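You operate a simulated robot arm through the tools that you are given. There is no shell and no other tool.

Carry out the task below with a simulated two-armed robot. There is one attempt and no reset: what you move stays moved.

Task
Save frame 45 sharp at 24x, then again sharp at 36x.
Fine: watch the display; two pictures in all; leave that frame showing sharp at 36x, reel on, gate shut, lamp on.

It is judged by the outcome, as a careful person would: the job done as asked, and still so three seconds after it is handed in. It fails if anything else is knocked over, pushed out of place, dropped, spilled or broken.

Robot
Two 7-joint arms with fingered hands on one trunk that stands fixed in place. Base frame: the origin is at the foot of the trunk, x ahead of it, y to its left, z up. Lengths are in cm, angles in degrees, forces in N, time in s.
The left shoulder is at [7, 16.6, 111.8], the right one opposite. With the tool pointing down near the work surface each hand reaches from about 46 to 96 cm from the base axis, measured 20 degrees to its own side. Payload 4.1 kg a hand.
Tool frame (each hand has its own): the origin (TCP) lies between the finger pads and is the grasp point; the fingertips stand 3.2 cm ahead of it; z points along the fingers, y is the line along which they close. The gripper opens to 10.8 cm. The gripper's body begins 3.8 cm behind the TCP. The gripper is a hand of 4 fingers: y runs from the thumb to the fingers, the wrist lies at [-1.6, -10.8, -18.6] in the tool frame, and closing takes about 1.5 s.
Orientation is that of the tool frame in the base frame, as a unit quaternion [w, x, y, z]. With the fingers straight down and the wrist toward the robot, the tool's x, y and z point along [0, 1, 0], [1, 0, 0] and [0, 0, -1] of the base frame.

Tools
- The arms move only by the tool apply_moves. It takes "left_motion", "right_motion" or both (then of equal length, played together; a hand with none holds still); each is a list of rows, each a list of 6 numbers: the shift along the tool's x, y, z in cm, then the turn, a rotation vector about the tool's x, y, z in degrees. In form: [[x, y, z, ax, ay, az], ...]. A call has 1 to 20 rows; each row shifts and turns the commanded pose from where the row before left it, along the tool's axes as they then stand. "left_grip" and "right_grip" are, for a hand that has rows, the closure in counts, from 0 (fully open) to 255 (shut), set as the call begins (left out, the last holds). A row lasts 0.2 s, in which the tool goes at most 5 cm and 8.6 degrees; a call with a longer step from one row to the next is refused whole, and so is a gripper value outside its range. A pose out of reach is approached as far as the arm can. The call stops where the force on the tool passes 40 N (or 10 N more than at its start, if that is more) or the arm is blocked; 0.2 s more then pass. The fingers move at their own pace (about 4.5 cm/s each) and stop on an object; they squeeze with about 24 N. The grip force told is the motor's: it shows also when the fingers shut on nothing. Time passes only in rows, and 0.2 s behind the last, so rows that do not move let the fingers close. The reply holds the time, the measured pose of the TCP, the force on the tool along the base axes, the opening and the grip force, in the units named above and with some noise, with the torque about the TCP (base axes, N m) and any sound that the robot's microphone picked up.
- Cameras (640 x 400 px; columns grow to the right, rows downward): "scene" is now at [14.17, -1.42, 137.42]; the picture's right is [0.02, -1.00, 0.00], its down [-0.42, -0.01, -0.91] and it looks along [0.91, 0.02, -0.42] (base axes); focal length 367 px, centre (320, 200). "left" rides on the left gripper at [-6.4, -9.3, -13.2] in its tool frame; the picture's right is [-0.80, -0.28, 0.53], its down [0.55, -0.71, 0.45] and it looks along [0.25, 0.65, 0.72] (tool axes); focal length 247 px, centre (320, 200). "right" rides on the right gripper at [6.4, -9.3, -13.2] in its tool frame; the picture's right is [-0.80, 0.28, -0.53], its down [-0.55, -0.71, 0.45] and it looks along [-0.25, 0.65, 0.72] (tool axes); focal length 247 px, centre (320, 200). There is no depth. A picture from a camera that has moved, and an enlarged one, comes with that camera's place and axes in the base frame and with its lens. The place of the scene camera against the robot may be out by one fixed shift of up to 2.5 cm in any direction.
- capture(camera): a new picture of that camera. No time passes.
- move_column(by): slides the trunk up (or, below 0, down) by that many cm; the arms and the scene camera ride with it, the base frame stays. It gives what a move gives, with no picture.
- move_fingers(index, middle, ring, thumb_bend, hand): sets how far each is bent, from 0 (flat) to 100 (curled in); at 30 the hand is open as for a grip, at 70 the pads meet at the TCP. One left out holds its place. A second passes; each finger stops where it meets its share of the squeeze, and holds until it gets a number again. A gripper value or a shape takes the hand back. It gives what a move gives, with no picture; readings hold the bend of each and the force on the fingers (four entries, about 0 where the hand has none), thumb and palm.
- set_grasp(shape, hand): the hand has 4 fingers and takes this shape, open, in about a second: jaw (thumb against the fingers, like two jaws); tri (thumb and two fingers); tip (a fingertip pinch); poke (one finger out to press); point (the index stretched); flat (the hand flat); cup (the hand cupped); fist (a fist). The gripper value then closes the fingers along that shape, each until it touches; the sizes above hold for jaw. It gives what a move gives, with no picture.
- turn_head(pan, tilt): turns the head with the scene camera to pan (to the left, within 86 degrees either way) and tilt (down, from -29 to 69), counted from straight ahead of the robot. It gives what a move gives.
- inspect(camera, box): a new picture of the part [left, top, right, bottom] of that camera's present view, enlarged. No time passes.
- finish_job(): hands the job in; it is judged then, once.

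Places have to be worked out from the pictures, the camera data and where the tool is seen. Open the grippers and draw the arms clear of the work before you hand the job in, unless the task says otherwise.

The tools are called after "Emit:" by a JSON object that holds its "method" and its "body". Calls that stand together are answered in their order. apply_moves: Moves the arms, as the interface text tells. Its arguments: {"type":"object","properties":{"left_motion":{"type":"array","items":{"type":"array","items":{"type":"number"}}},"left_grip":{"type":"number"},"right_motion":{"type":"array","items":{"type":"array","items":{"type":"number"}}},"right_grip":{"type":"number"}},"required":[]} The other tools are called the same way: move_column (by) slides the trunk up or down; set_grasp (shape, hand) gives the hand a shape; move_fingers (index, middle, ring, thumb_bend, hand) moves the fingers one by one; turn_head (pan, tilt) turns the head that bears the scene camera; capture (camera) takes a picture; inspect (camera, box) takes an enlarged picture of a part of a camera's view; finish_job () hands the job in.

At the start:

```text
time: 0.0
left_position: [63.51, 27.66, 114.15]
left_orientation: [0.0, 0.707, 0.707, 0.0]
left_wrist_force: [-0.1, 0.4, -0.1]
left_wrist_torque: [0.02, 0.0, 0.0]
left_opening: 10.76
left_finger_force: 0.1
left_shape: jaw
left_bend: [30.0, 30.0, 30.0, 30.0]
left_finger forces: [0.1, 0.0, 0.0, 0.0, 0.1, 0.1]
right_position: [58.92, -14.6, 114.17]
right_orientation: [0.001, 0.707, 0.707, 0.0]
right_wrist_force: [0.4, -0.8, 0.2]
right_wrist_torque: [-0.03, -0.01, 0.0]
right_opening: 10.76
right_finger_force: 0.1
right_shape: jaw
right_bend: [30.0, 30.0, 30.0, 30.0]
right_finger forces: [0.0, 0.0, 0.0, 0.0, 0.0, 0.1]
trunk travel left (down, up): [-62.5, 31.5]
head pan, tilt: [1.2, 24.5]
```

scene: 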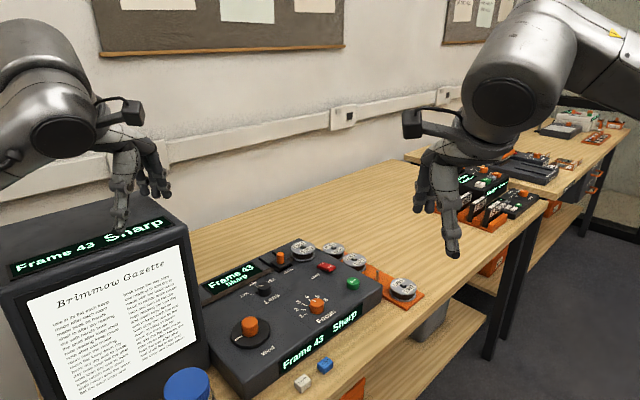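
right: 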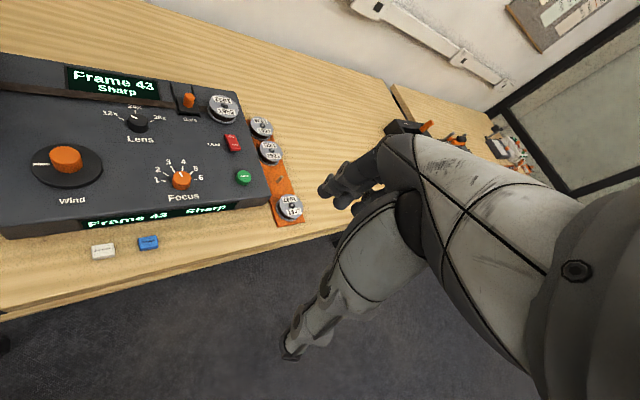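
left: 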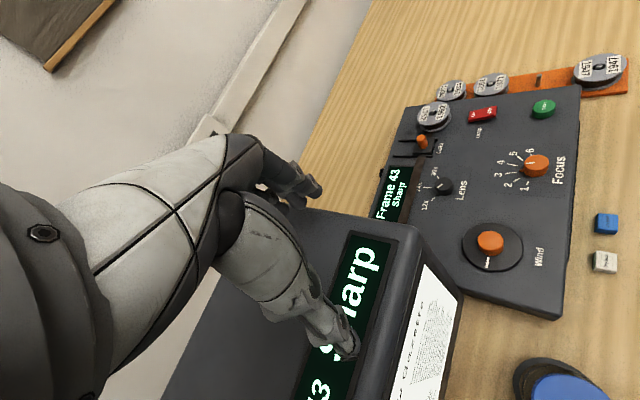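

The pictures show a microfilm reader: a control panel with Wind, Focus, Lens, gate, lamp and a green save button. I'll enlarge the views to read the labels.

Emit:
{"method": "inspect", "body": {"camera": "scene", "box": [190, 220, 430, 400]}}

Emit:
{"method": "inspect", "body": {"camera": "right", "box": [0, 40, 320, 270]}}

Emit:
{"method": "inspect", "body": {"camera": "left", "box": [360, 40, 640, 330]}}

```text
2.22 times, centred on (310, 310) of scene
camera zoom: at [14.17, -1.42, 137.42], right [0.02, -1.0, 0.0], down [-0.42, -0.01, -0.91], along [0.91, 0.02, -0.42], focal length 815 px, centre (342, -44)
```

zoom: 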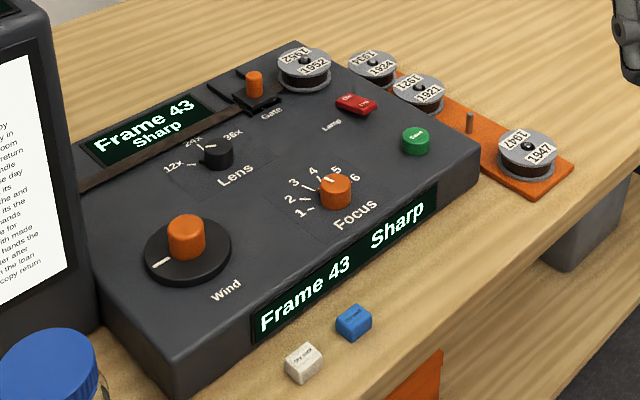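

```text
1.74 times, centred on (160, 155) of right
camera zoom: at [49.75, -8.17, 127.21], right [0.28, -0.8, 0.53], down [-0.71, -0.55, -0.45], along [0.65, -0.25, -0.72], focal length 430 px, centre (598, 278)
```

zoom: 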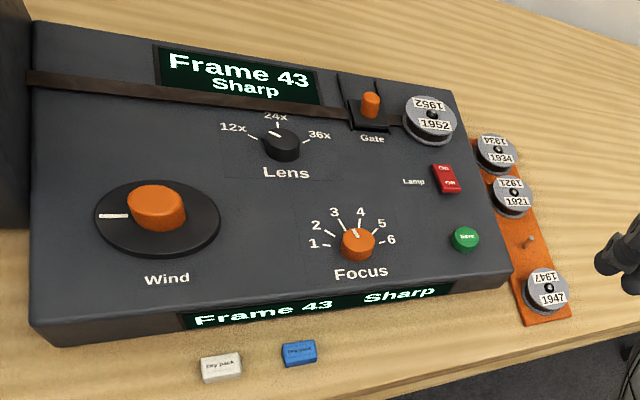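

```text
1.38 times, centred on (500, 185) of left
camera zoom: at [54.34, 21.3, 127.37], right [-0.28, -0.8, -0.53], down [-0.71, 0.55, -0.45], along [0.65, 0.25, -0.72], focal length 341 px, centre (72, 221)
```

zoom: 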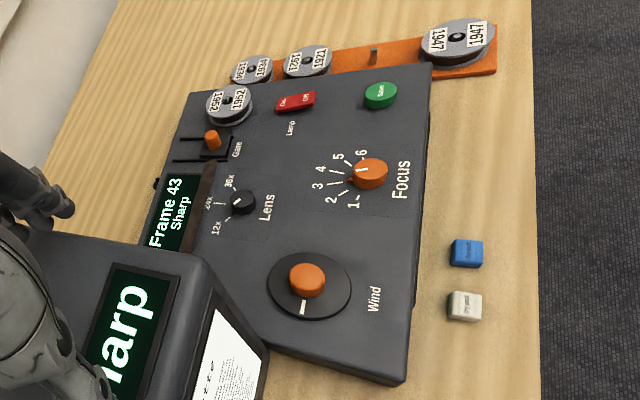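

I'll zoom in closer on the lens knob, wind knob, focus knob, gate and display.

Emit:
{"method": "inspect", "body": {"camera": "right", "box": [90, 80, 220, 200]}}

Emit:
{"method": "inspect", "body": {"camera": "right", "box": [160, 75, 320, 195]}}

Emit:
{"method": "inspect", "body": {"camera": "left", "box": [380, 90, 480, 230]}}

Emit:
{"method": "inspect", "body": {"camera": "scene", "box": [250, 230, 350, 310]}}

Emit:
{"method": "inspect", "body": {"camera": "scene", "box": [0, 200, 210, 400]}}

```text
3.33 times, centred on (155, 140) of right
camera zoom: at [49.75, -8.17, 127.21], right [0.28, -0.8, 0.53], down [-0.71, -0.55, -0.45], along [0.65, -0.25, -0.72], focal length 823 px, centre (870, 400)
```

zoom: 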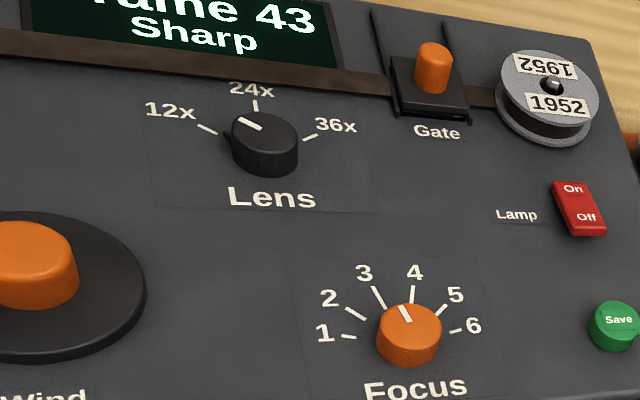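

```text
3.33 times, centred on (240, 135) of right
camera zoom: at [49.75, -8.17, 127.21], right [0.28, -0.8, 0.53], down [-0.71, -0.55, -0.45], along [0.65, -0.25, -0.72], focal length 823 px, centre (587, 417)
```

zoom: 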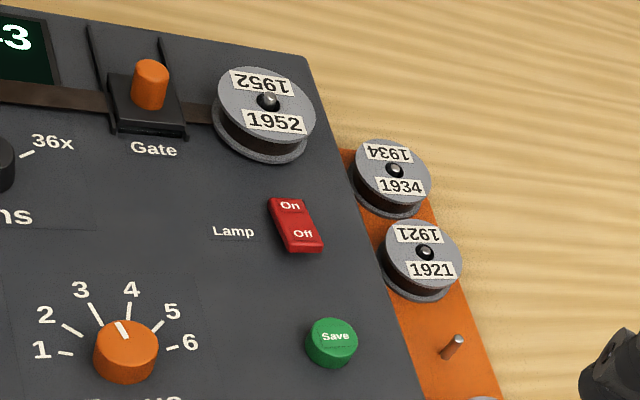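

```text
2.86 times, centred on (430, 160) of left
camera zoom: at [54.34, 21.3, 127.37], right [-0.28, -0.8, -0.53], down [-0.71, 0.55, -0.45], along [0.65, 0.25, -0.72], focal length 706 px, centre (6, 314)
```

zoom: 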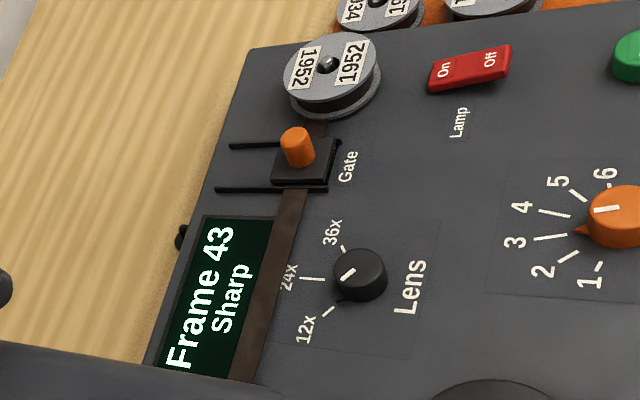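

```text
5.00 times, centred on (300, 270) of scene
camera zoom: at [14.17, -1.42, 137.42], right [0.02, -1.0, 0.0], down [-0.42, -0.01, -0.91], along [0.91, 0.02, -0.42], focal length 1834 px, centre (420, -150)
```

zoom: 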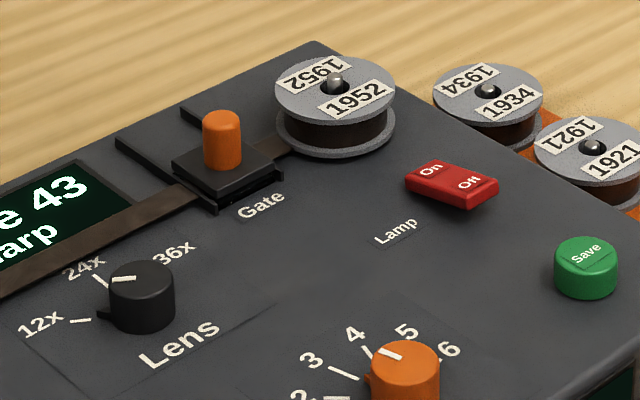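

```text
2.00 times, centred on (105, 300) of scene
camera zoom: at [14.17, -1.42, 137.42], right [0.02, -1.0, 0.0], down [-0.42, -0.01, -0.91], along [0.91, 0.02, -0.42], focal length 733 px, centre (750, 0)
```

zoom: 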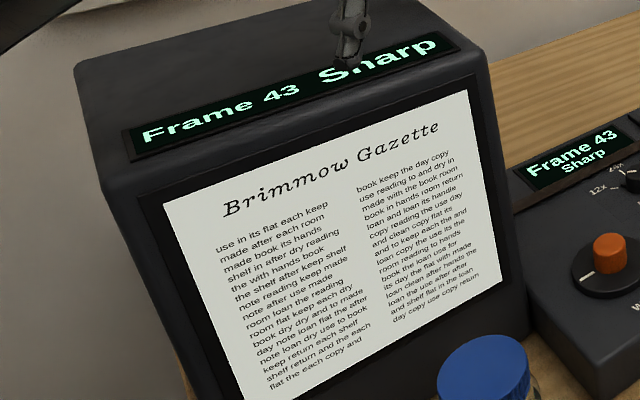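

The displays read "Frame 43 Sharp". The lens is at 12x, focus is near 3, the gate is shut, the lamp is on and reel 1952 is fitted. Triangulating with the two hand cameras gives Wind at about (66, 14, 87), Focus (72.7, 2.2, 87), Lens (77.7, 13.4, 87) and Save (80.5, -5.9, 86). The left fingers hang just above the monitor, so I'll lift that arm and draw it away first.

Emit:
{"method": "apply_moves", "body": {"left_motion": [[0, 0, -4, 0, 0, 0], [0, 0, -4, 0, 0, 0], [0, -4, 0, 0, 0, 0], [2, -4, 0, 0, 0, 0], [3, -4, 0, 0, 0, 0], [3, -4, 0, 0, 0, 0], [4, 0, 0, 0, 0, 0], [0, 0, 0, 0, 0, 0]]}}

Emit:
{"method": "set_grasp", "body": {"hand": "right", "shape": "tip"}}

Emit:
{"method": "capture", "body": {"camera": "scene"}}

Emit:
{"method": "capture", "body": {"camera": "right"}}

```text
time: 1.8
left_position: [47.88, 39.67, 122.34]
left_orientation: [0.0, 0.707, 0.707, 0.0]
left_wrist_force: [-0.8, -0.3, 0.6]
left_wrist_torque: [0.0, 0.01, 0.02]
left_opening: 10.76
left_finger_force: 0.2
left_shape: jaw
left_bend: [30.0, 30.0, 30.0, 30.0]
left_finger forces: [0.0, 0.0, 0.0, 0.0, 0.0, 0.1]
right_position: [58.95, -14.78, 114.01]
right_orientation: [-0.001, 0.707, 0.707, 0.0]
right_wrist_force: [0.2, -0.2, 0.1]
right_wrist_torque: [-0.01, 0.0, -0.02]
right_opening: 10.73
right_finger_force: 0.2
right_shape: jaw
right_bend: [30.0, 30.0, 30.0, 30.0]
right_finger forces: [0.1, 0.0, 0.0, 0.0, 0.0, 0.0]
trunk travel left (down, up): [-62.5, 31.5]
head pan, tilt: [1.2, 24.5]
```

```text
time: 2.7
left_position: [47.88, 39.76, 122.15]
left_orientation: [0.0, 0.707, 0.708, 0.0]
left_wrist_force: [-0.6, 0.0, 0.5]
left_wrist_torque: [0.0, -0.03, 0.0]
left_opening: 10.77
left_finger_force: 0.0
left_shape: jaw
left_bend: [30.0, 30.0, 30.0, 30.0]
left_finger forces: [0.0, 0.1, 0.1, 0.0, 0.0, 0.0]
right_position: [59.0, -14.58, 113.98]
right_orientation: [0.0, 0.707, 0.707, 0.001]
right_wrist_force: [-0.7, 0.1, 0.1]
right_wrist_torque: [-0.01, 0.01, 0.0]
right_opening: 10.75
right_finger_force: 0.0
right_shape: tip
right_bend: [30.0, 98.0, 99.0, 30.0]
right_finger forces: [0.1, 0.1, 0.1, 0.0, 0.0, 0.1]
trunk travel left (down, up): [-62.5, 31.5]
head pan, tilt: [1.2, 24.5]
```

```text
taken
camera scene: at [14.17, -1.41, 137.42], right [0.02, -1.0, 0.0], down [-0.42, -0.01, -0.91], along [0.91, 0.02, -0.42], focal length 367 px, centre (320, 200)
```

scene: 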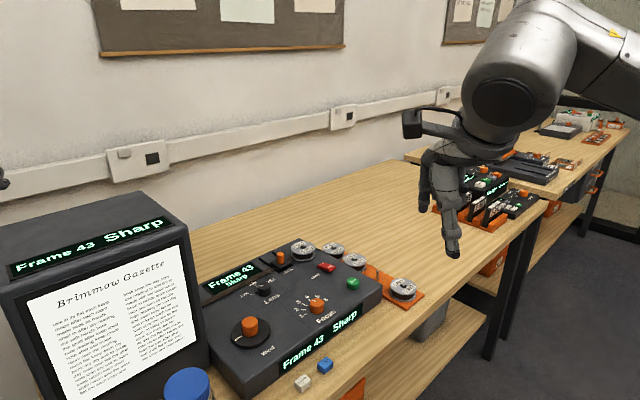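

```text
taken
camera right: at [49.75, -8.17, 127.21], right [0.28, -0.8, 0.53], down [-0.71, -0.55, -0.45], along [0.65, -0.25, -0.72], focal length 247 px, centre (320, 200)
```

right: 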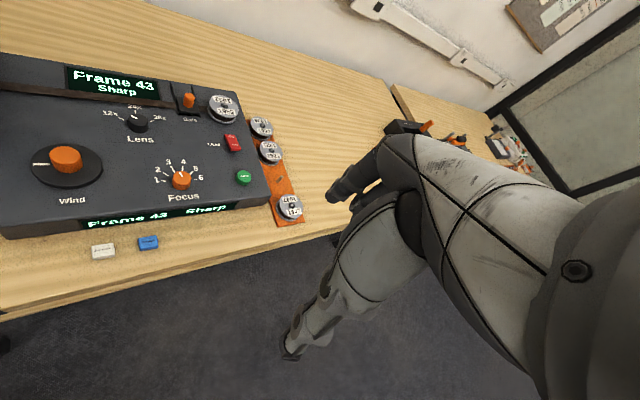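

In "tip" only the index and thumb work, which suits small knobs. I'll close it in free air to learn where the pinch lies relative to the TCP.

Emit:
{"method": "apply_moves", "body": {"right_motion": [[0, 0, 0, 0, 0, 0], [0, 0, 0, 0, 0, 0], [0, 0, 0, 0, 0, 0], [0, 0, 0, 0, 0, 0], [0, 0, 0, 0, 0, 0], [0, 0, 0, 0, 0, 0], [0, 0, 0, 0, 0, 0]], "right_grip": 140}}

Emit:
{"method": "inspect", "body": {"camera": "scene", "box": [390, 120, 530, 270]}}

Emit:
{"method": "inspect", "body": {"camera": "right", "box": [240, 100, 460, 380]}}

```text
time: 4.3
left_position: [47.66, 39.66, 122.28]
left_orientation: [0.0, 0.707, 0.707, 0.0]
left_wrist_force: [0.8, 0.2, 0.4]
left_wrist_torque: [0.02, 0.01, -0.01]
left_opening: 10.77
left_finger_force: 0.1
left_shape: jaw
left_bend: [30.0, 30.0, 30.0, 30.0]
left_finger forces: [0.0, 0.0, 0.0, 0.0, 0.0, 0.0]
right_position: [58.92, -14.53, 114.07]
right_orientation: [0.0, 0.707, 0.707, 0.0]
right_wrist_force: [0.6, 0.2, -0.4]
right_wrist_torque: [0.02, 0.02, -0.03]
right_opening: 4.91
right_finger_force: 0.0
right_shape: tip
right_bend: [36.0, 98.0, 99.0, 72.0]
right_finger forces: [0.1, 0.0, 0.0, 0.1, 0.0, 0.0]
trunk travel left (down, up): [-62.5, 31.5]
head pan, tilt: [1.2, 24.5]
```

```text
2.67 times, centred on (460, 195) of scene
camera zoom: at [14.16, -1.42, 137.42], right [0.02, -1.0, 0.0], down [-0.42, -0.01, -0.91], along [0.91, 0.02, -0.42], focal length 978 px, centre (-53, 213)
```

zoom: 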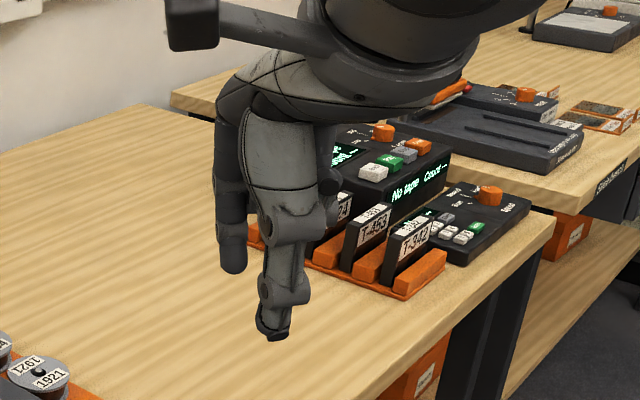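

```text
1.43 times, centred on (350, 240) of right
camera zoom: at [49.74, -8.17, 127.22], right [0.28, -0.8, 0.53], down [-0.71, -0.55, -0.45], along [0.65, -0.25, -0.72], focal length 353 px, centre (277, 143)
```

zoom: 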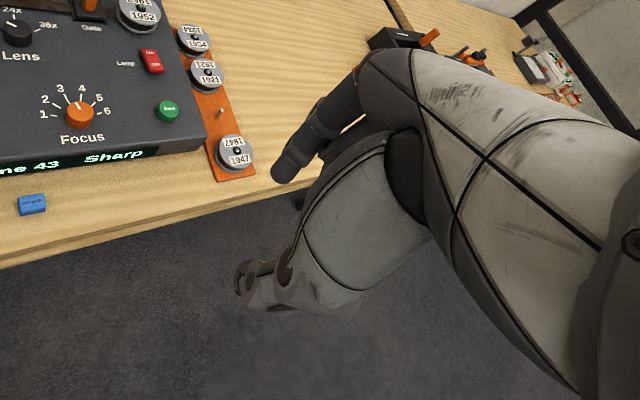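

The thumb moved in much more than the index so far. I'll close fully to see where the pinch ends up.

Emit:
{"method": "apply_moves", "body": {"right_motion": [[0, 0, 0, 0, 0, 0], [0, 0, 0, 0, 0, 0], [0, 0, 0, 0, 0, 0], [0, 0, 0, 0, 0, 0], [0, 0, 0, 0, 0, 0], [0, 0, 0, 0, 0, 0], [0, 0, 0, 0, 0, 0], [0, 0, 0, 0, 0, 0]], "right_grip": 255}}

Emit:
{"method": "inspect", "body": {"camera": "scene", "box": [390, 120, 530, 270]}}

Emit:
{"method": "inspect", "body": {"camera": "right", "box": [240, 100, 460, 380]}}

```text
time: 6.1
left_position: [47.84, 39.74, 122.31]
left_orientation: [0.0, 0.707, 0.707, -0.001]
left_wrist_force: [-0.9, 0.1, 0.3]
left_wrist_torque: [0.02, -0.03, 0.01]
left_opening: 10.75
left_finger_force: 0.1
left_shape: jaw
left_bend: [30.0, 30.0, 30.0, 30.0]
left_finger forces: [0.0, 0.0, 0.1, 0.1, 0.0, 0.0]
right_position: [58.98, -14.53, 114.27]
right_orientation: [0.001, 0.708, 0.706, 0.0]
right_wrist_force: [0.1, -0.5, 0.2]
right_wrist_torque: [-0.02, 0.0, 0.06]
right_opening: 0.0
right_finger_force: 24.1
right_shape: tip
right_bend: [30.0, 100.0, 100.0, 49.0]
right_finger forces: [0.0, 0.0, 0.0, 0.1, 0.1, 0.0]
trunk travel left (down, up): [-62.5, 31.5]
head pan, tilt: [1.2, 24.5]
```

```text
2.67 times, centred on (460, 195) of scene
camera zoom: at [14.16, -1.42, 137.42], right [0.02, -1.0, 0.0], down [-0.42, -0.01, -0.91], along [0.91, 0.02, -0.42], focal length 978 px, centre (-53, 213)
```

zoom: 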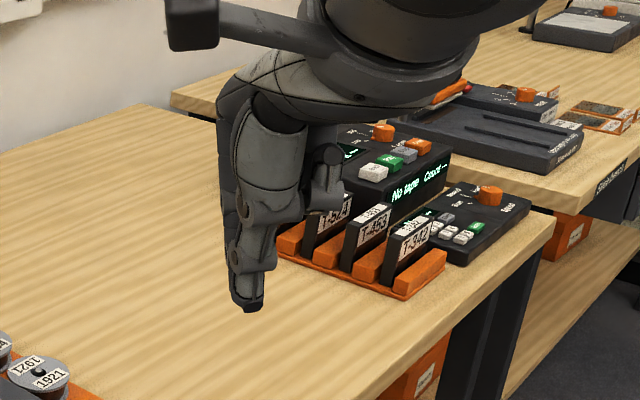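

```text
1.43 times, centred on (350, 240) of right
camera zoom: at [49.74, -8.17, 127.22], right [0.28, -0.8, 0.53], down [-0.71, -0.55, -0.45], along [0.65, -0.25, -0.72], focal length 353 px, centre (277, 143)
```

zoom: 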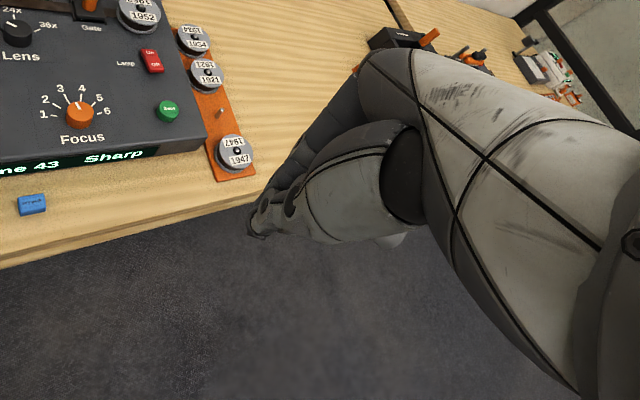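

The pinch meets very near the TCP line with the tips about 3 cm below. I'll also check the "tri" shape half closed, since three contacts may centre better on a round knob.

Emit:
{"method": "set_grasp", "body": {"hand": "right", "shape": "tri"}}

Emit:
{"method": "apply_moves", "body": {"right_motion": [[0, 0, 0, 0, 0, 0], [0, 0, 0, 0, 0, 0], [0, 0, 0, 0, 0, 0], [0, 0, 0, 0, 0, 0], [0, 0, 0, 0, 0, 0], [0, 0, 0, 0, 0, 0], [0, 0, 0, 0, 0, 0]], "right_grip": 150}}

Emit:
{"method": "inspect", "body": {"camera": "scene", "box": [390, 120, 530, 270]}}

Emit:
{"method": "inspect", "body": {"camera": "right", "box": [240, 100, 460, 380]}}

```text
time: 7.0
left_position: [47.79, 39.78, 122.37]
left_orientation: [0.0, 0.707, 0.707, 0.0]
left_wrist_force: [1.3, 0.3, 0.0]
left_wrist_torque: [0.0, -0.01, 0.04]
left_opening: 10.79
left_finger_force: 0.1
left_shape: jaw
left_bend: [30.0, 30.0, 30.0, 30.0]
left_finger forces: [0.1, 0.0, 0.1, 0.0, 0.0, 0.1]
right_position: [59.1, -14.56, 114.14]
right_orientation: [0.0, 0.707, 0.707, 0.0]
right_wrist_force: [-0.5, -0.5, 0.7]
right_wrist_torque: [-0.02, 0.01, 0.04]
right_opening: 10.78
right_finger_force: 0.0
right_shape: tri
right_bend: [30.0, 30.0, 99.0, 30.0]
right_finger forces: [0.0, 0.1, 0.0, 0.0, 0.0, 0.1]
trunk travel left (down, up): [-62.5, 31.5]
head pan, tilt: [1.2, 24.5]
```

```text
time: 8.6
left_position: [47.8, 39.73, 122.25]
left_orientation: [-0.001, 0.707, 0.707, 0.0]
left_wrist_force: [-0.6, 0.2, 1.2]
left_wrist_torque: [0.02, -0.03, 0.0]
left_opening: 10.76
left_finger_force: 0.1
left_shape: jaw
left_bend: [30.0, 30.0, 30.0, 30.0]
left_finger forces: [0.1, 0.1, 0.0, 0.0, 0.1, 0.0]
right_position: [59.03, -14.59, 114.0]
right_orientation: [0.0, 0.707, 0.707, -0.001]
right_wrist_force: [0.0, -0.8, -0.2]
right_wrist_torque: [0.04, 0.02, -0.02]
right_opening: 4.52
right_finger_force: 0.0
right_shape: tri
right_bend: [74.0, 49.0, 99.0, 73.0]
right_finger forces: [0.0, 0.0, 0.1, 0.1, 0.0, 0.1]
trunk travel left (down, up): [-62.5, 31.5]
head pan, tilt: [1.2, 24.5]
```

```text
2.67 times, centred on (460, 195) of scene
camera zoom: at [14.16, -1.42, 137.42], right [0.02, -1.0, 0.0], down [-0.42, -0.01, -0.91], along [0.91, 0.02, -0.42], focal length 978 px, centre (-53, 213)
```

zoom: 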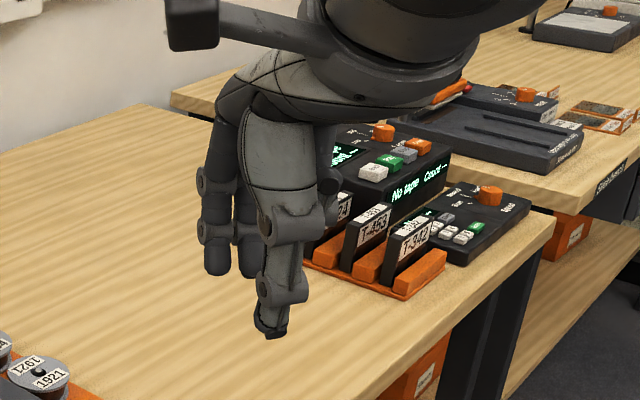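

```text
1.43 times, centred on (350, 240) of right
camera zoom: at [49.74, -8.17, 127.22], right [0.28, -0.8, 0.53], down [-0.71, -0.55, -0.45], along [0.65, -0.25, -0.72], focal length 353 px, centre (277, 143)
```

zoom: 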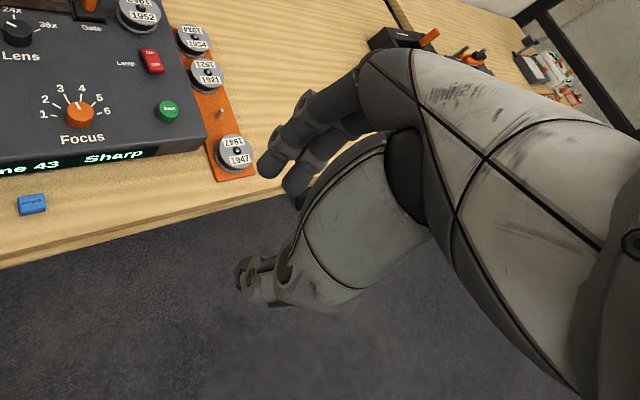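

"Tri" gives two fingers straddling the centre with the thumb opposite, which suits round knobs. The panel surface works out at z≈85.1 with the knob tops near 87. I'll move the right hand high above the Wind knob, turned 35° with the wrist to the right, then check with the cameras.

Emit:
{"method": "apply_moves", "body": {"right_motion": [[4.8, 1.17, 0, 0, 0, 0], [4.8, 1.17, 0, 0, 0, 0], [4.8, 1.17, 0, 0, 0, 0], [4.8, 1.17, 0, 0, 0, 0], [4.8, 1.17, 0, 0, 0, 0], [4.8, 1.17, 0, 0, 0, 0], [0, 0, 0, 0, 0, -7], [0, 0, 0, 0, 0, -7], [0, 0, 0, 0, 0, -7], [0, 0, 0, 0, 0, -7], [0, 0, 0, 0, 0, -7], [0, 0, 4, 0, 0, 0], [0, 0, 4, 0, 0, 0], [0, 0, 4, 0, 0, 0], [0, 0, 0, 0, 0, 0]], "right_grip": 90}}

Emit:
{"method": "capture", "body": {"camera": "scene"}}

Emit:
{"method": "capture", "body": {"camera": "right"}}

Emit:
{"method": "capture", "body": {"camera": "left"}}

```text
time: 11.8
left_position: [47.84, 39.74, 122.24]
left_orientation: [-0.001, 0.707, 0.707, 0.001]
left_wrist_force: [-0.5, 0.0, 0.6]
left_wrist_torque: [0.02, -0.01, 0.02]
left_opening: 10.75
left_finger_force: 0.2
left_shape: jaw
left_bend: [30.0, 30.0, 30.0, 30.0]
left_finger forces: [0.0, 0.0, 0.1, 0.0, 0.1, 0.0]
right_position: [65.77, 14.23, 102.08]
right_orientation: [0.001, 0.462, 0.887, 0.0]
right_wrist_force: [-0.1, -0.4, 0.1]
right_wrist_torque: [0.01, 0.01, 0.04]
right_opening: 6.97
right_finger_force: 0.0
right_shape: tri
right_bend: [27.0, 39.0, 99.0, 64.0]
right_finger forces: [0.0, 0.0, 0.0, 0.1, 0.1, 0.0]
trunk travel left (down, up): [-62.5, 31.5]
head pan, tilt: [1.2, 24.5]
```

```text
taken
camera scene: at [14.12, -1.41, 137.43], right [0.02, -1.0, 0.0], down [-0.42, -0.01, -0.91], along [0.91, 0.02, -0.42], focal length 367 px, centre (320, 200)
```

scene: 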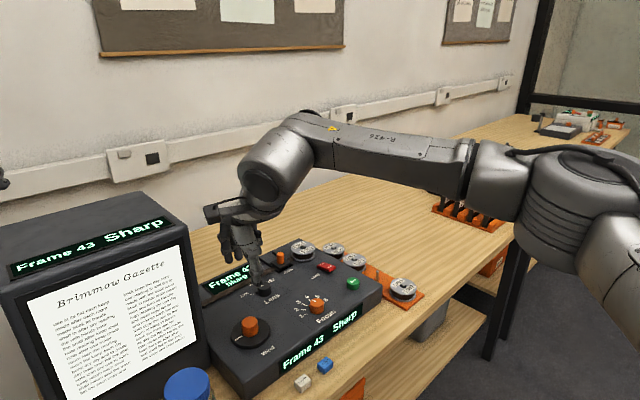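

```text
taken
camera right: at [54.57, 14.2, 115.15], right [0.69, -0.49, 0.53], down [-0.26, -0.85, -0.45], along [0.68, 0.17, -0.72], focal length 247 px, centre (320, 200)
```

right: 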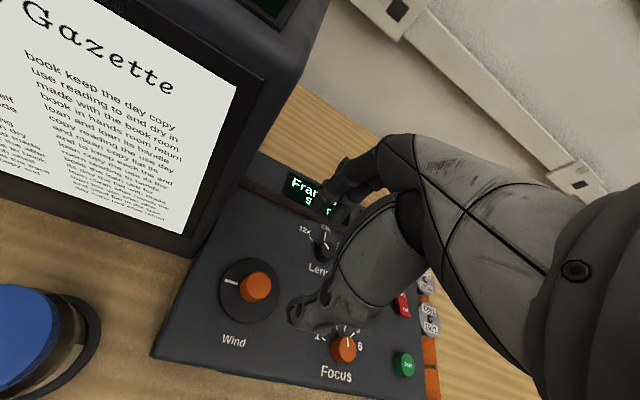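

```text
taken
camera left: at [38.5, 33.41, 135.53], right [-0.28, -0.8, -0.53], down [-0.71, 0.55, -0.45], along [0.65, 0.25, -0.72], focal length 247 px, centre (320, 200)
```

left: 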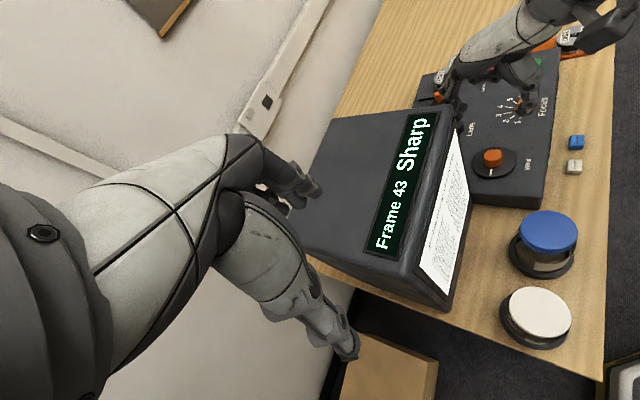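

The hand is high above the panel with all three displays visible. I'll enlarge the right camera's view to refine the Wind and Focus positions from this nearer viewpoint.

Emit:
{"method": "inspect", "body": {"camera": "right", "box": [200, 240, 300, 340]}}

Emit:
{"method": "inspect", "body": {"camera": "right", "box": [280, 210, 440, 390]}}

Emit:
{"method": "inspect", "body": {"camera": "left", "box": [420, 60, 560, 200]}}

Emit:
{"method": "inspect", "body": {"camera": "scene", "box": [190, 200, 330, 360]}}

```text
4.00 times, centred on (250, 290) of right
camera zoom: at [54.57, 14.2, 115.15], right [0.69, -0.49, 0.53], down [-0.26, -0.85, -0.45], along [0.68, 0.17, -0.72], focal length 988 px, centre (600, -160)
```

zoom: 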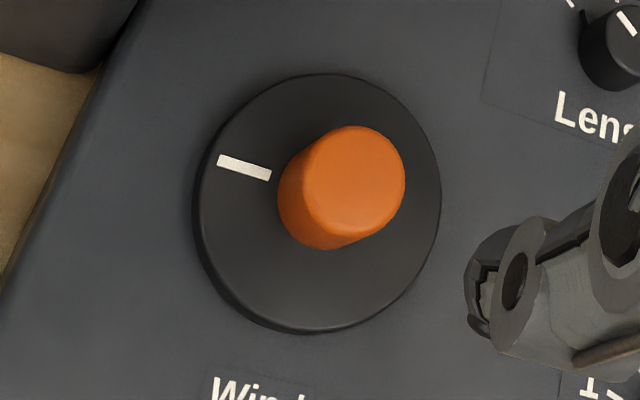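

```text
2.22 times, centred on (360, 300) of right
camera zoom: at [54.57, 14.2, 115.15], right [0.69, -0.49, 0.53], down [-0.26, -0.85, -0.45], along [0.68, 0.17, -0.72], focal length 549 px, centre (231, -22)
```

zoom: 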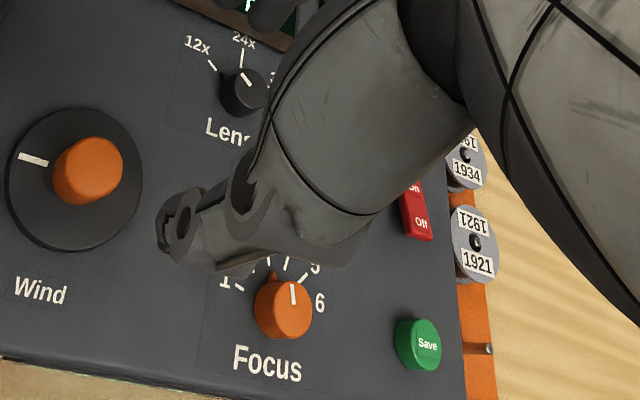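

```text
2.86 times, centred on (490, 130) of left
camera zoom: at [38.5, 33.41, 135.53], right [-0.28, -0.8, -0.53], down [-0.71, 0.55, -0.45], along [0.65, 0.25, -0.72], focal length 706 px, centre (-166, 400)
```

zoom: 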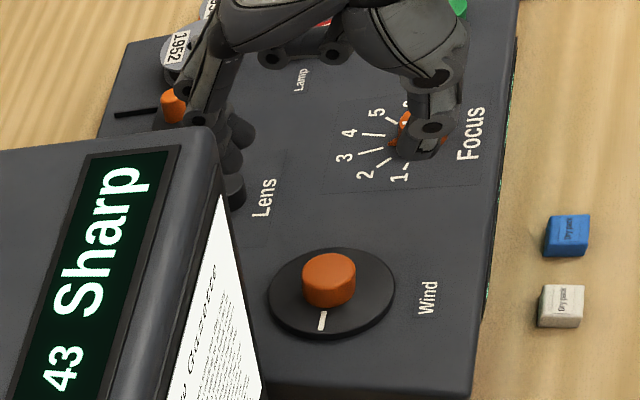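

```text
2.50 times, centred on (260, 280) of scene
camera zoom: at [14.12, -1.41, 137.43], right [0.02, -1.0, 0.0], down [-0.42, -0.01, -0.91], along [0.91, 0.02, -0.42], focal length 917 px, centre (470, 0)
```

zoom: 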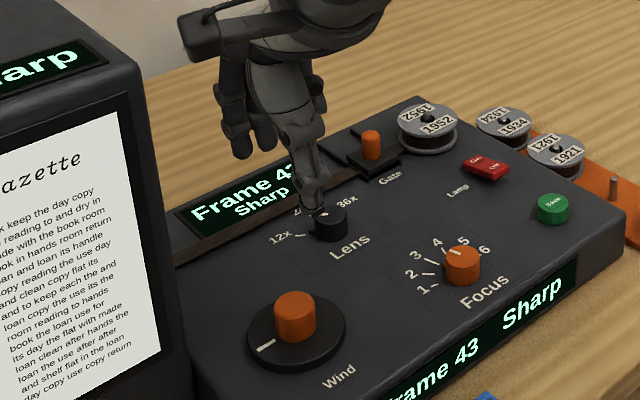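

Both hand cameras agree on the Wind knob: centre about (65.7, 14.2), 3 cm wide, top at z≈88.5. The TCP is right above it, so I lower to z≈90.3 and close on it.

Emit:
{"method": "apply_moves", "body": {"right_motion": [[0, 0, 4, 0, 0, 0], [0, 0, 4, 0, 0, 0], [0, 0, 2, 0, 0, 0], [0, 0, 1.8, 0, 0, 0], [0, 0, 0, 0, 0, 0]]}}

Emit:
{"method": "inspect", "body": {"camera": "scene", "box": [190, 200, 330, 360]}}

Emit:
{"method": "capture", "body": {"camera": "right"}}

Emit:
{"method": "inspect", "body": {"camera": "left", "box": [420, 60, 560, 200]}}

```text
time: 13.0
left_position: [47.8, 39.76, 122.29]
left_orientation: [0.0, 0.707, 0.707, 0.0]
left_wrist_force: [-1.1, -0.3, 0.0]
left_wrist_torque: [0.03, 0.02, 0.01]
left_opening: 10.75
left_finger_force: 0.0
left_shape: jaw
left_bend: [30.0, 30.0, 30.0, 30.0]
left_finger forces: [0.0, 0.1, 0.0, 0.0, 0.0, 0.0]
right_position: [65.93, 14.23, 90.32]
right_orientation: [0.001, 0.462, 0.887, 0.0]
right_wrist_force: [-0.6, 0.2, 0.0]
right_wrist_torque: [0.01, 0.0, 0.01]
right_opening: 6.93
right_finger_force: 0.0
right_shape: tri
right_bend: [27.0, 39.0, 99.0, 64.0]
right_finger forces: [0.0, 0.1, 0.1, 0.0, 0.0, 0.0]
trunk travel left (down, up): [-62.5, 31.5]
head pan, tilt: [1.2, 24.5]
```

```text
2.50 times, centred on (260, 280) of scene
camera zoom: at [14.13, -1.4, 137.43], right [0.02, -1.0, 0.0], down [-0.42, -0.01, -0.91], along [0.91, 0.02, -0.42], focal length 917 px, centre (470, 0)
```

zoom: 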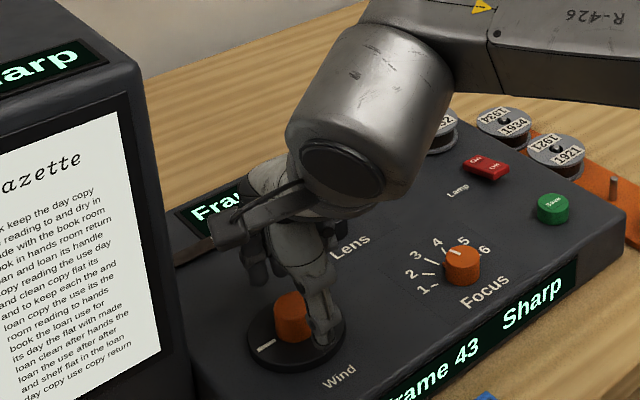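

```text
taken
camera right: at [54.7, 14.2, 103.44], right [0.69, -0.49, 0.53], down [-0.26, -0.85, -0.45], along [0.67, 0.17, -0.72], focal length 247 px, centre (320, 200)
```

right: 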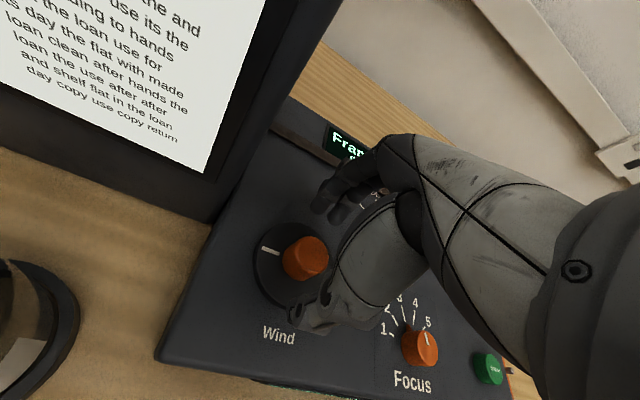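

```text
2.86 times, centred on (490, 130) of left
camera zoom: at [38.51, 33.42, 135.53], right [-0.28, -0.8, -0.53], down [-0.71, 0.55, -0.45], along [0.65, 0.25, -0.72], focal length 706 px, centre (-166, 400)
```

zoom: 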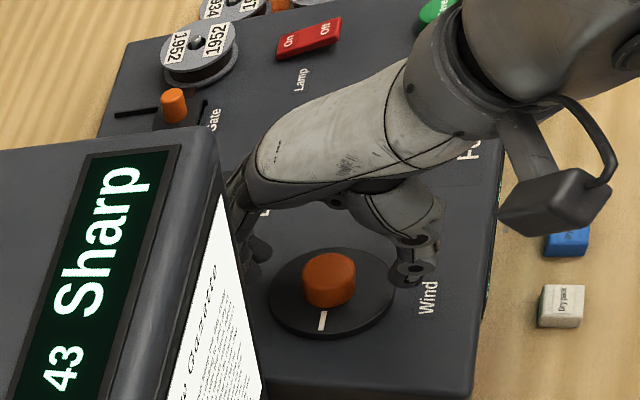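

The hand is around the knob without touching. I'll enlarge the right view to check centring before closing.

Emit:
{"method": "inspect", "body": {"camera": "right", "box": [240, 170, 400, 330]}}

Emit:
{"method": "inspect", "body": {"camera": "scene", "box": [210, 280, 290, 360]}}

```text
2.50 times, centred on (320, 250) of right
camera zoom: at [54.7, 14.2, 103.44], right [0.69, -0.49, 0.53], down [-0.26, -0.85, -0.45], along [0.67, 0.17, -0.72], focal length 617 px, centre (320, 75)
```

zoom: 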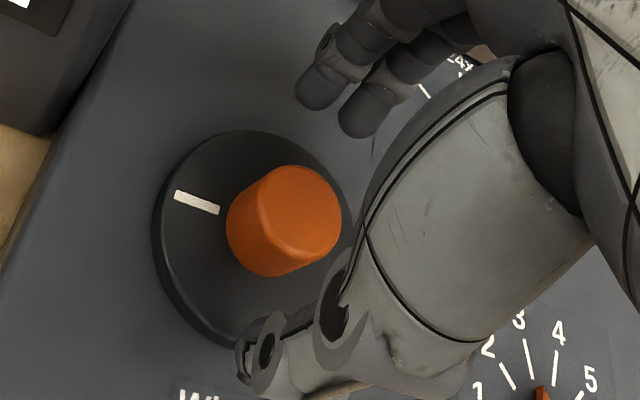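

```text
5.00 times, centred on (250, 320) of scene
camera zoom: at [14.13, -1.4, 137.43], right [0.02, -1.0, 0.0], down [-0.42, -0.01, -0.91], along [0.91, 0.02, -0.42], focal length 1834 px, centre (670, -400)
```

zoom: 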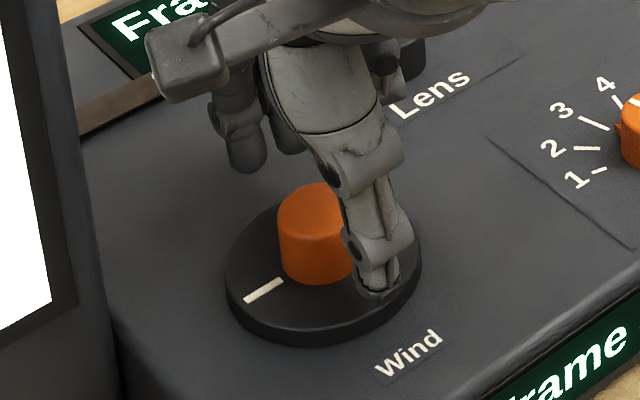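

The knob seems to sit about 0.4–0.8 cm toward the thumb from the TCP. I'll shift slightly that way, then close on the knob and read the forces and bends.

Emit:
{"method": "apply_moves", "body": {"right_motion": [[0.15, -0.4, 0, 0, 0, 0], [0, 0, 0, 0, 0, 0], [0, 0, 0, 0, 0, 0], [0, 0, 0, 0, 0, 0], [0, 0, 0, 0, 0, 0], [0, 0, 0, 0, 0, 0], [0, 0, 0, 0, 0, 0]], "right_grip": 200}}

Emit:
{"method": "inspect", "body": {"camera": "right", "box": [240, 170, 400, 330]}}

Emit:
{"method": "inspect", "body": {"camera": "scene", "box": [190, 200, 390, 380]}}

```text
time: 14.6
left_position: [47.83, 39.85, 122.33]
left_orientation: [-0.001, 0.707, 0.707, 0.0]
left_wrist_force: [-0.7, 0.2, 0.5]
left_wrist_torque: [0.02, 0.0, 0.02]
left_opening: 10.78
left_finger_force: 0.0
left_shape: jaw
left_bend: [30.0, 30.0, 30.0, 30.0]
left_finger forces: [0.0, 0.1, 0.0, 0.0, 0.1, 0.0]
right_position: [65.67, 14.16, 90.35]
right_orientation: [0.001, 0.461, 0.887, 0.0]
right_wrist_force: [1.2, 1.3, 1.0]
right_wrist_torque: [0.05, -0.02, 0.04]
right_opening: 2.38
right_finger_force: 0.1
right_shape: tri
right_bend: [73.0, 57.0, 99.0, 74.0]
right_finger forces: [0.6, 1.2, 0.0, 0.0, 0.4, 0.0]
trunk travel left (down, up): [-62.5, 31.5]
head pan, tilt: [1.2, 24.5]
```

```text
2.50 times, centred on (320, 250) of right
camera zoom: at [54.31, 14.08, 103.42], right [0.69, -0.49, 0.53], down [-0.26, -0.85, -0.45], along [0.67, 0.17, -0.72], focal length 617 px, centre (320, 75)
```

zoom: 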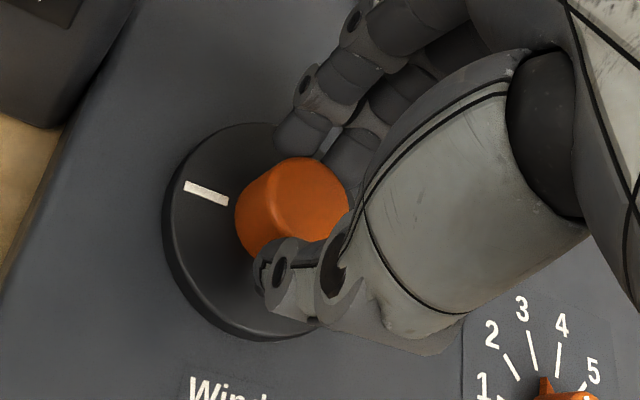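

```text
2.22 times, centred on (290, 290) of scene
camera zoom: at [14.18, -1.39, 137.42], right [0.02, -1.0, 0.0], down [-0.42, -0.01, -0.91], along [0.91, 0.02, -0.42], focal length 815 px, centre (387, 0)
```

zoom: 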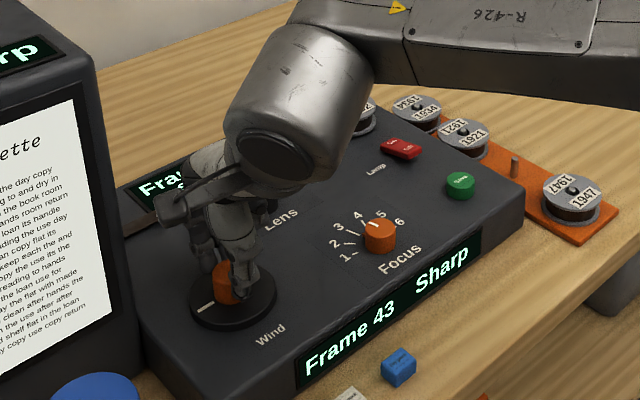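

The fingers and thumb are touching the knob from both sides. I'll squeeze fully, then turn clockwise a little and watch the display.

Emit:
{"method": "apply_moves", "body": {"right_motion": [[0, 0, 0, 0, 0, 0], [0, 0, 0, 0, 0, 0], [0, 0, 0, 0, 0, 0], [0, 0, 0, 0, 0, 0]], "right_grip": 255}}

Emit:
{"method": "apply_moves", "body": {"right_motion": [[0, 0, 0, 0, 0, 5], [0, 0, 0, 0, 0, 5], [0, 0, 0, 0, 0, 0]]}}

Emit:
{"method": "inspect", "body": {"camera": "right", "box": [240, 170, 400, 330]}}

Emit:
{"method": "inspect", "body": {"camera": "scene", "box": [190, 200, 390, 380]}}

```text
time: 15.6
left_position: [47.79, 39.78, 122.39]
left_orientation: [0.0, 0.707, 0.707, 0.0]
left_wrist_force: [0.4, -0.1, 0.6]
left_wrist_torque: [0.03, 0.0, 0.01]
left_opening: 10.77
left_finger_force: 0.1
left_shape: jaw
left_bend: [30.0, 30.0, 30.0, 30.0]
left_finger forces: [0.2, 0.1, 0.0, 0.0, 0.1, 0.1]
right_position: [65.72, 14.22, 90.28]
right_orientation: [0.001, 0.463, 0.887, 0.0]
right_wrist_force: [-0.8, -0.6, -2.0]
right_wrist_torque: [0.01, 0.02, 0.0]
right_opening: 2.15
right_finger_force: 23.5
right_shape: tri
right_bend: [73.0, 58.0, 100.0, 74.0]
right_finger forces: [10.0, 10.4, 0.0, 0.0, 21.6, 0.0]
trunk travel left (down, up): [-62.5, 31.5]
head pan, tilt: [1.2, 24.5]
```

```text
time: 16.4
left_position: [47.77, 39.88, 122.23]
left_orientation: [0.0, 0.707, 0.707, 0.0]
left_wrist_force: [0.3, 0.6, -0.2]
left_wrist_torque: [0.01, 0.02, -0.01]
left_opening: 10.78
left_finger_force: 0.1
left_shape: jaw
left_bend: [30.0, 30.0, 30.0, 30.0]
left_finger forces: [0.0, 0.0, 0.1, 0.0, 0.0, 0.1]
right_position: [65.56, 14.11, 90.33]
right_orientation: [0.0, 0.537, 0.844, -0.001]
right_wrist_force: [0.0, 2.2, -1.9]
right_wrist_torque: [0.03, -0.02, 0.0]
right_opening: 2.12
right_finger_force: 23.7
right_shape: tri
right_bend: [73.0, 58.0, 100.0, 74.0]
right_finger forces: [11.3, 10.9, 0.1, 0.1, 21.4, 0.0]
trunk travel left (down, up): [-62.5, 31.5]
head pan, tilt: [1.2, 24.5]
```

```text
2.50 times, centred on (320, 250) of right
camera zoom: at [54.45, 16.03, 103.4], right [0.59, -0.6, 0.53], down [-0.41, -0.8, -0.45], along [0.69, 0.05, -0.72], focal length 617 px, centre (320, 75)
```

zoom: 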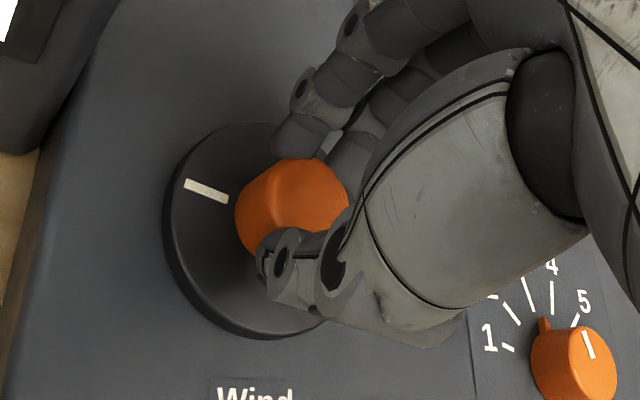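

```text
2.22 times, centred on (290, 290) of scene
camera zoom: at [14.2, -1.37, 137.42], right [0.02, -1.0, 0.0], down [-0.42, -0.01, -0.91], along [0.91, 0.02, -0.42], focal length 815 px, centre (387, 0)
```

zoom: 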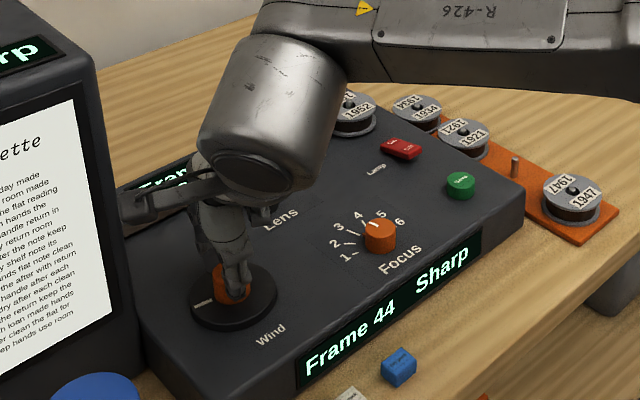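

Clockwise winds forward: the display now shows "Frame 44 Sharp" after 10°. I'll turn a few degrees more and look again.

Emit:
{"method": "apply_moves", "body": {"right_motion": [[0, 0, 0, 0, 0, 4], [0, 0, 0, 0, 0, 4], [0, 0, 0, 0, 0, 0]]}}

Emit:
{"method": "inspect", "body": {"camera": "scene", "box": [190, 200, 390, 380]}}

```text
time: 17.2
left_position: [47.87, 39.8, 122.27]
left_orientation: [-0.001, 0.707, 0.707, 0.0]
left_wrist_force: [-0.8, -0.1, 0.2]
left_wrist_torque: [0.01, -0.01, -0.02]
left_opening: 10.77
left_finger_force: 0.1
left_shape: jaw
left_bend: [30.0, 30.0, 30.0, 30.0]
left_finger forces: [0.0, 0.0, 0.1, 0.0, 0.1, 0.0]
right_position: [65.6, 14.25, 90.32]
right_orientation: [0.0, 0.595, 0.804, 0.0]
right_wrist_force: [-1.7, 2.7, -2.0]
right_wrist_torque: [0.07, 0.02, 0.0]
right_opening: 2.1
right_finger_force: 24.4
right_shape: tri
right_bend: [73.0, 58.0, 100.0, 74.0]
right_finger forces: [10.9, 10.6, 0.0, 0.1, 21.9, 0.1]
trunk travel left (down, up): [-62.5, 31.5]
head pan, tilt: [1.2, 24.5]
```

```text
2.22 times, centred on (290, 290) of scene
camera zoom: at [14.18, -1.36, 137.42], right [0.02, -1.0, 0.0], down [-0.42, -0.01, -0.91], along [0.91, 0.02, -0.42], focal length 815 px, centre (387, 0)
```

zoom: 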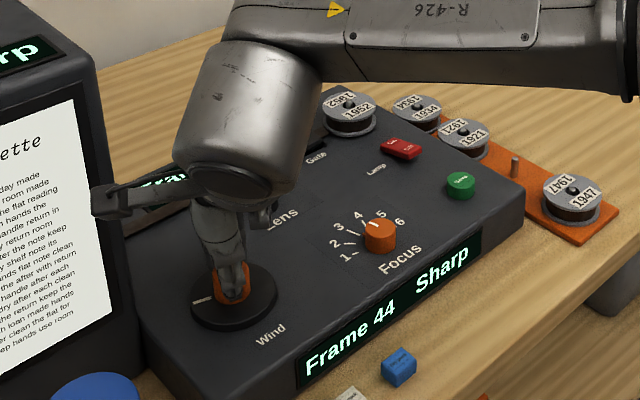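

Still "Frame 44" at 18°. I'll continue in small steps.

Emit:
{"method": "apply_moves", "body": {"right_motion": [[0, 0, 0, 0, 0, 4], [0, 0, 0, 0, 0, 0]]}}

Emit:
{"method": "inspect", "body": {"camera": "scene", "box": [190, 200, 390, 380]}}

```text
time: 17.8
left_position: [47.86, 39.91, 122.26]
left_orientation: [0.001, 0.707, 0.708, 0.0]
left_wrist_force: [-0.8, 0.7, -0.2]
left_wrist_torque: [0.01, 0.0, -0.01]
left_opening: 10.78
left_finger_force: 0.1
left_shape: jaw
left_bend: [30.0, 30.0, 30.0, 30.0]
left_finger forces: [0.1, 0.0, 0.0, 0.0, 0.0, 0.0]
right_position: [65.58, 14.18, 90.33]
right_orientation: [0.0, 0.623, 0.782, -0.001]
right_wrist_force: [-2.1, 3.2, -0.9]
right_wrist_torque: [0.08, 0.06, 0.04]
right_opening: 2.12
right_finger_force: 24.1
right_shape: tri
right_bend: [73.0, 58.0, 100.0, 74.0]
right_finger forces: [11.1, 9.9, 0.1, 0.0, 22.3, 0.1]
trunk travel left (down, up): [-62.5, 31.5]
head pan, tilt: [1.2, 24.5]
```

```text
2.22 times, centred on (290, 290) of scene
camera zoom: at [14.15, -1.37, 137.42], right [0.02, -1.0, 0.0], down [-0.42, -0.01, -0.91], along [0.91, 0.02, -0.42], focal length 815 px, centre (387, 0)
```

zoom: 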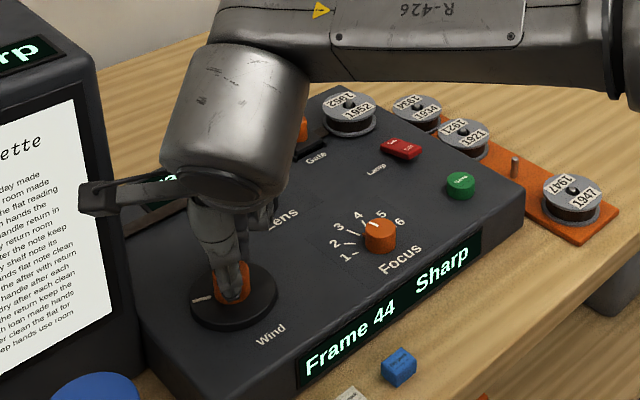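

Still "Frame 44" at 22°; I continue with another 4°.

Emit:
{"method": "apply_moves", "body": {"right_motion": [[0, 0, 0, 0, 0, 4], [0, 0, 0, 0, 0, 0]]}}

Emit:
{"method": "inspect", "body": {"camera": "scene", "box": [190, 200, 390, 380]}}

```text
time: 18.4
left_position: [47.76, 39.89, 122.31]
left_orientation: [0.001, 0.707, 0.707, 0.0]
left_wrist_force: [0.0, 0.0, -0.5]
left_wrist_torque: [-0.02, -0.01, 0.02]
left_opening: 10.76
left_finger_force: 0.2
left_shape: jaw
left_bend: [30.0, 30.0, 30.0, 30.0]
left_finger forces: [0.0, 0.1, 0.0, 0.0, 0.1, 0.0]
right_position: [65.58, 14.11, 90.19]
right_orientation: [0.0, 0.649, 0.76, 0.0]
right_wrist_force: [-0.8, 3.1, 0.0]
right_wrist_torque: [0.11, 0.05, 0.02]
right_opening: 2.11
right_finger_force: 24.3
right_shape: tri
right_bend: [73.0, 58.0, 100.0, 74.0]
right_finger forces: [11.6, 10.4, 0.0, 0.0, 22.0, 0.0]
trunk travel left (down, up): [-62.5, 31.5]
head pan, tilt: [1.2, 24.5]
```

```text
2.22 times, centred on (290, 290) of scene
camera zoom: at [14.17, -1.36, 137.42], right [0.02, -1.0, 0.0], down [-0.42, -0.01, -0.91], along [0.91, 0.02, -0.42], focal length 815 px, centre (387, 0)
```

zoom: 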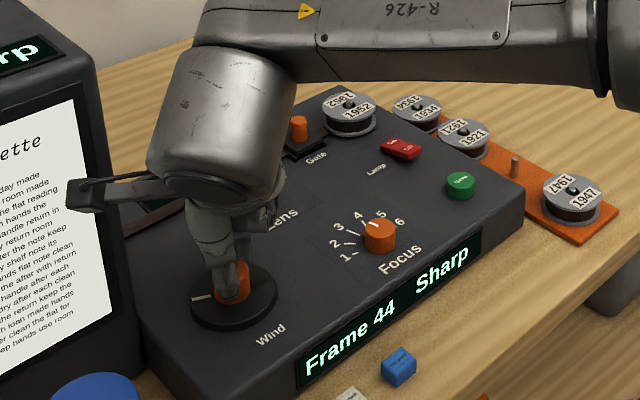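

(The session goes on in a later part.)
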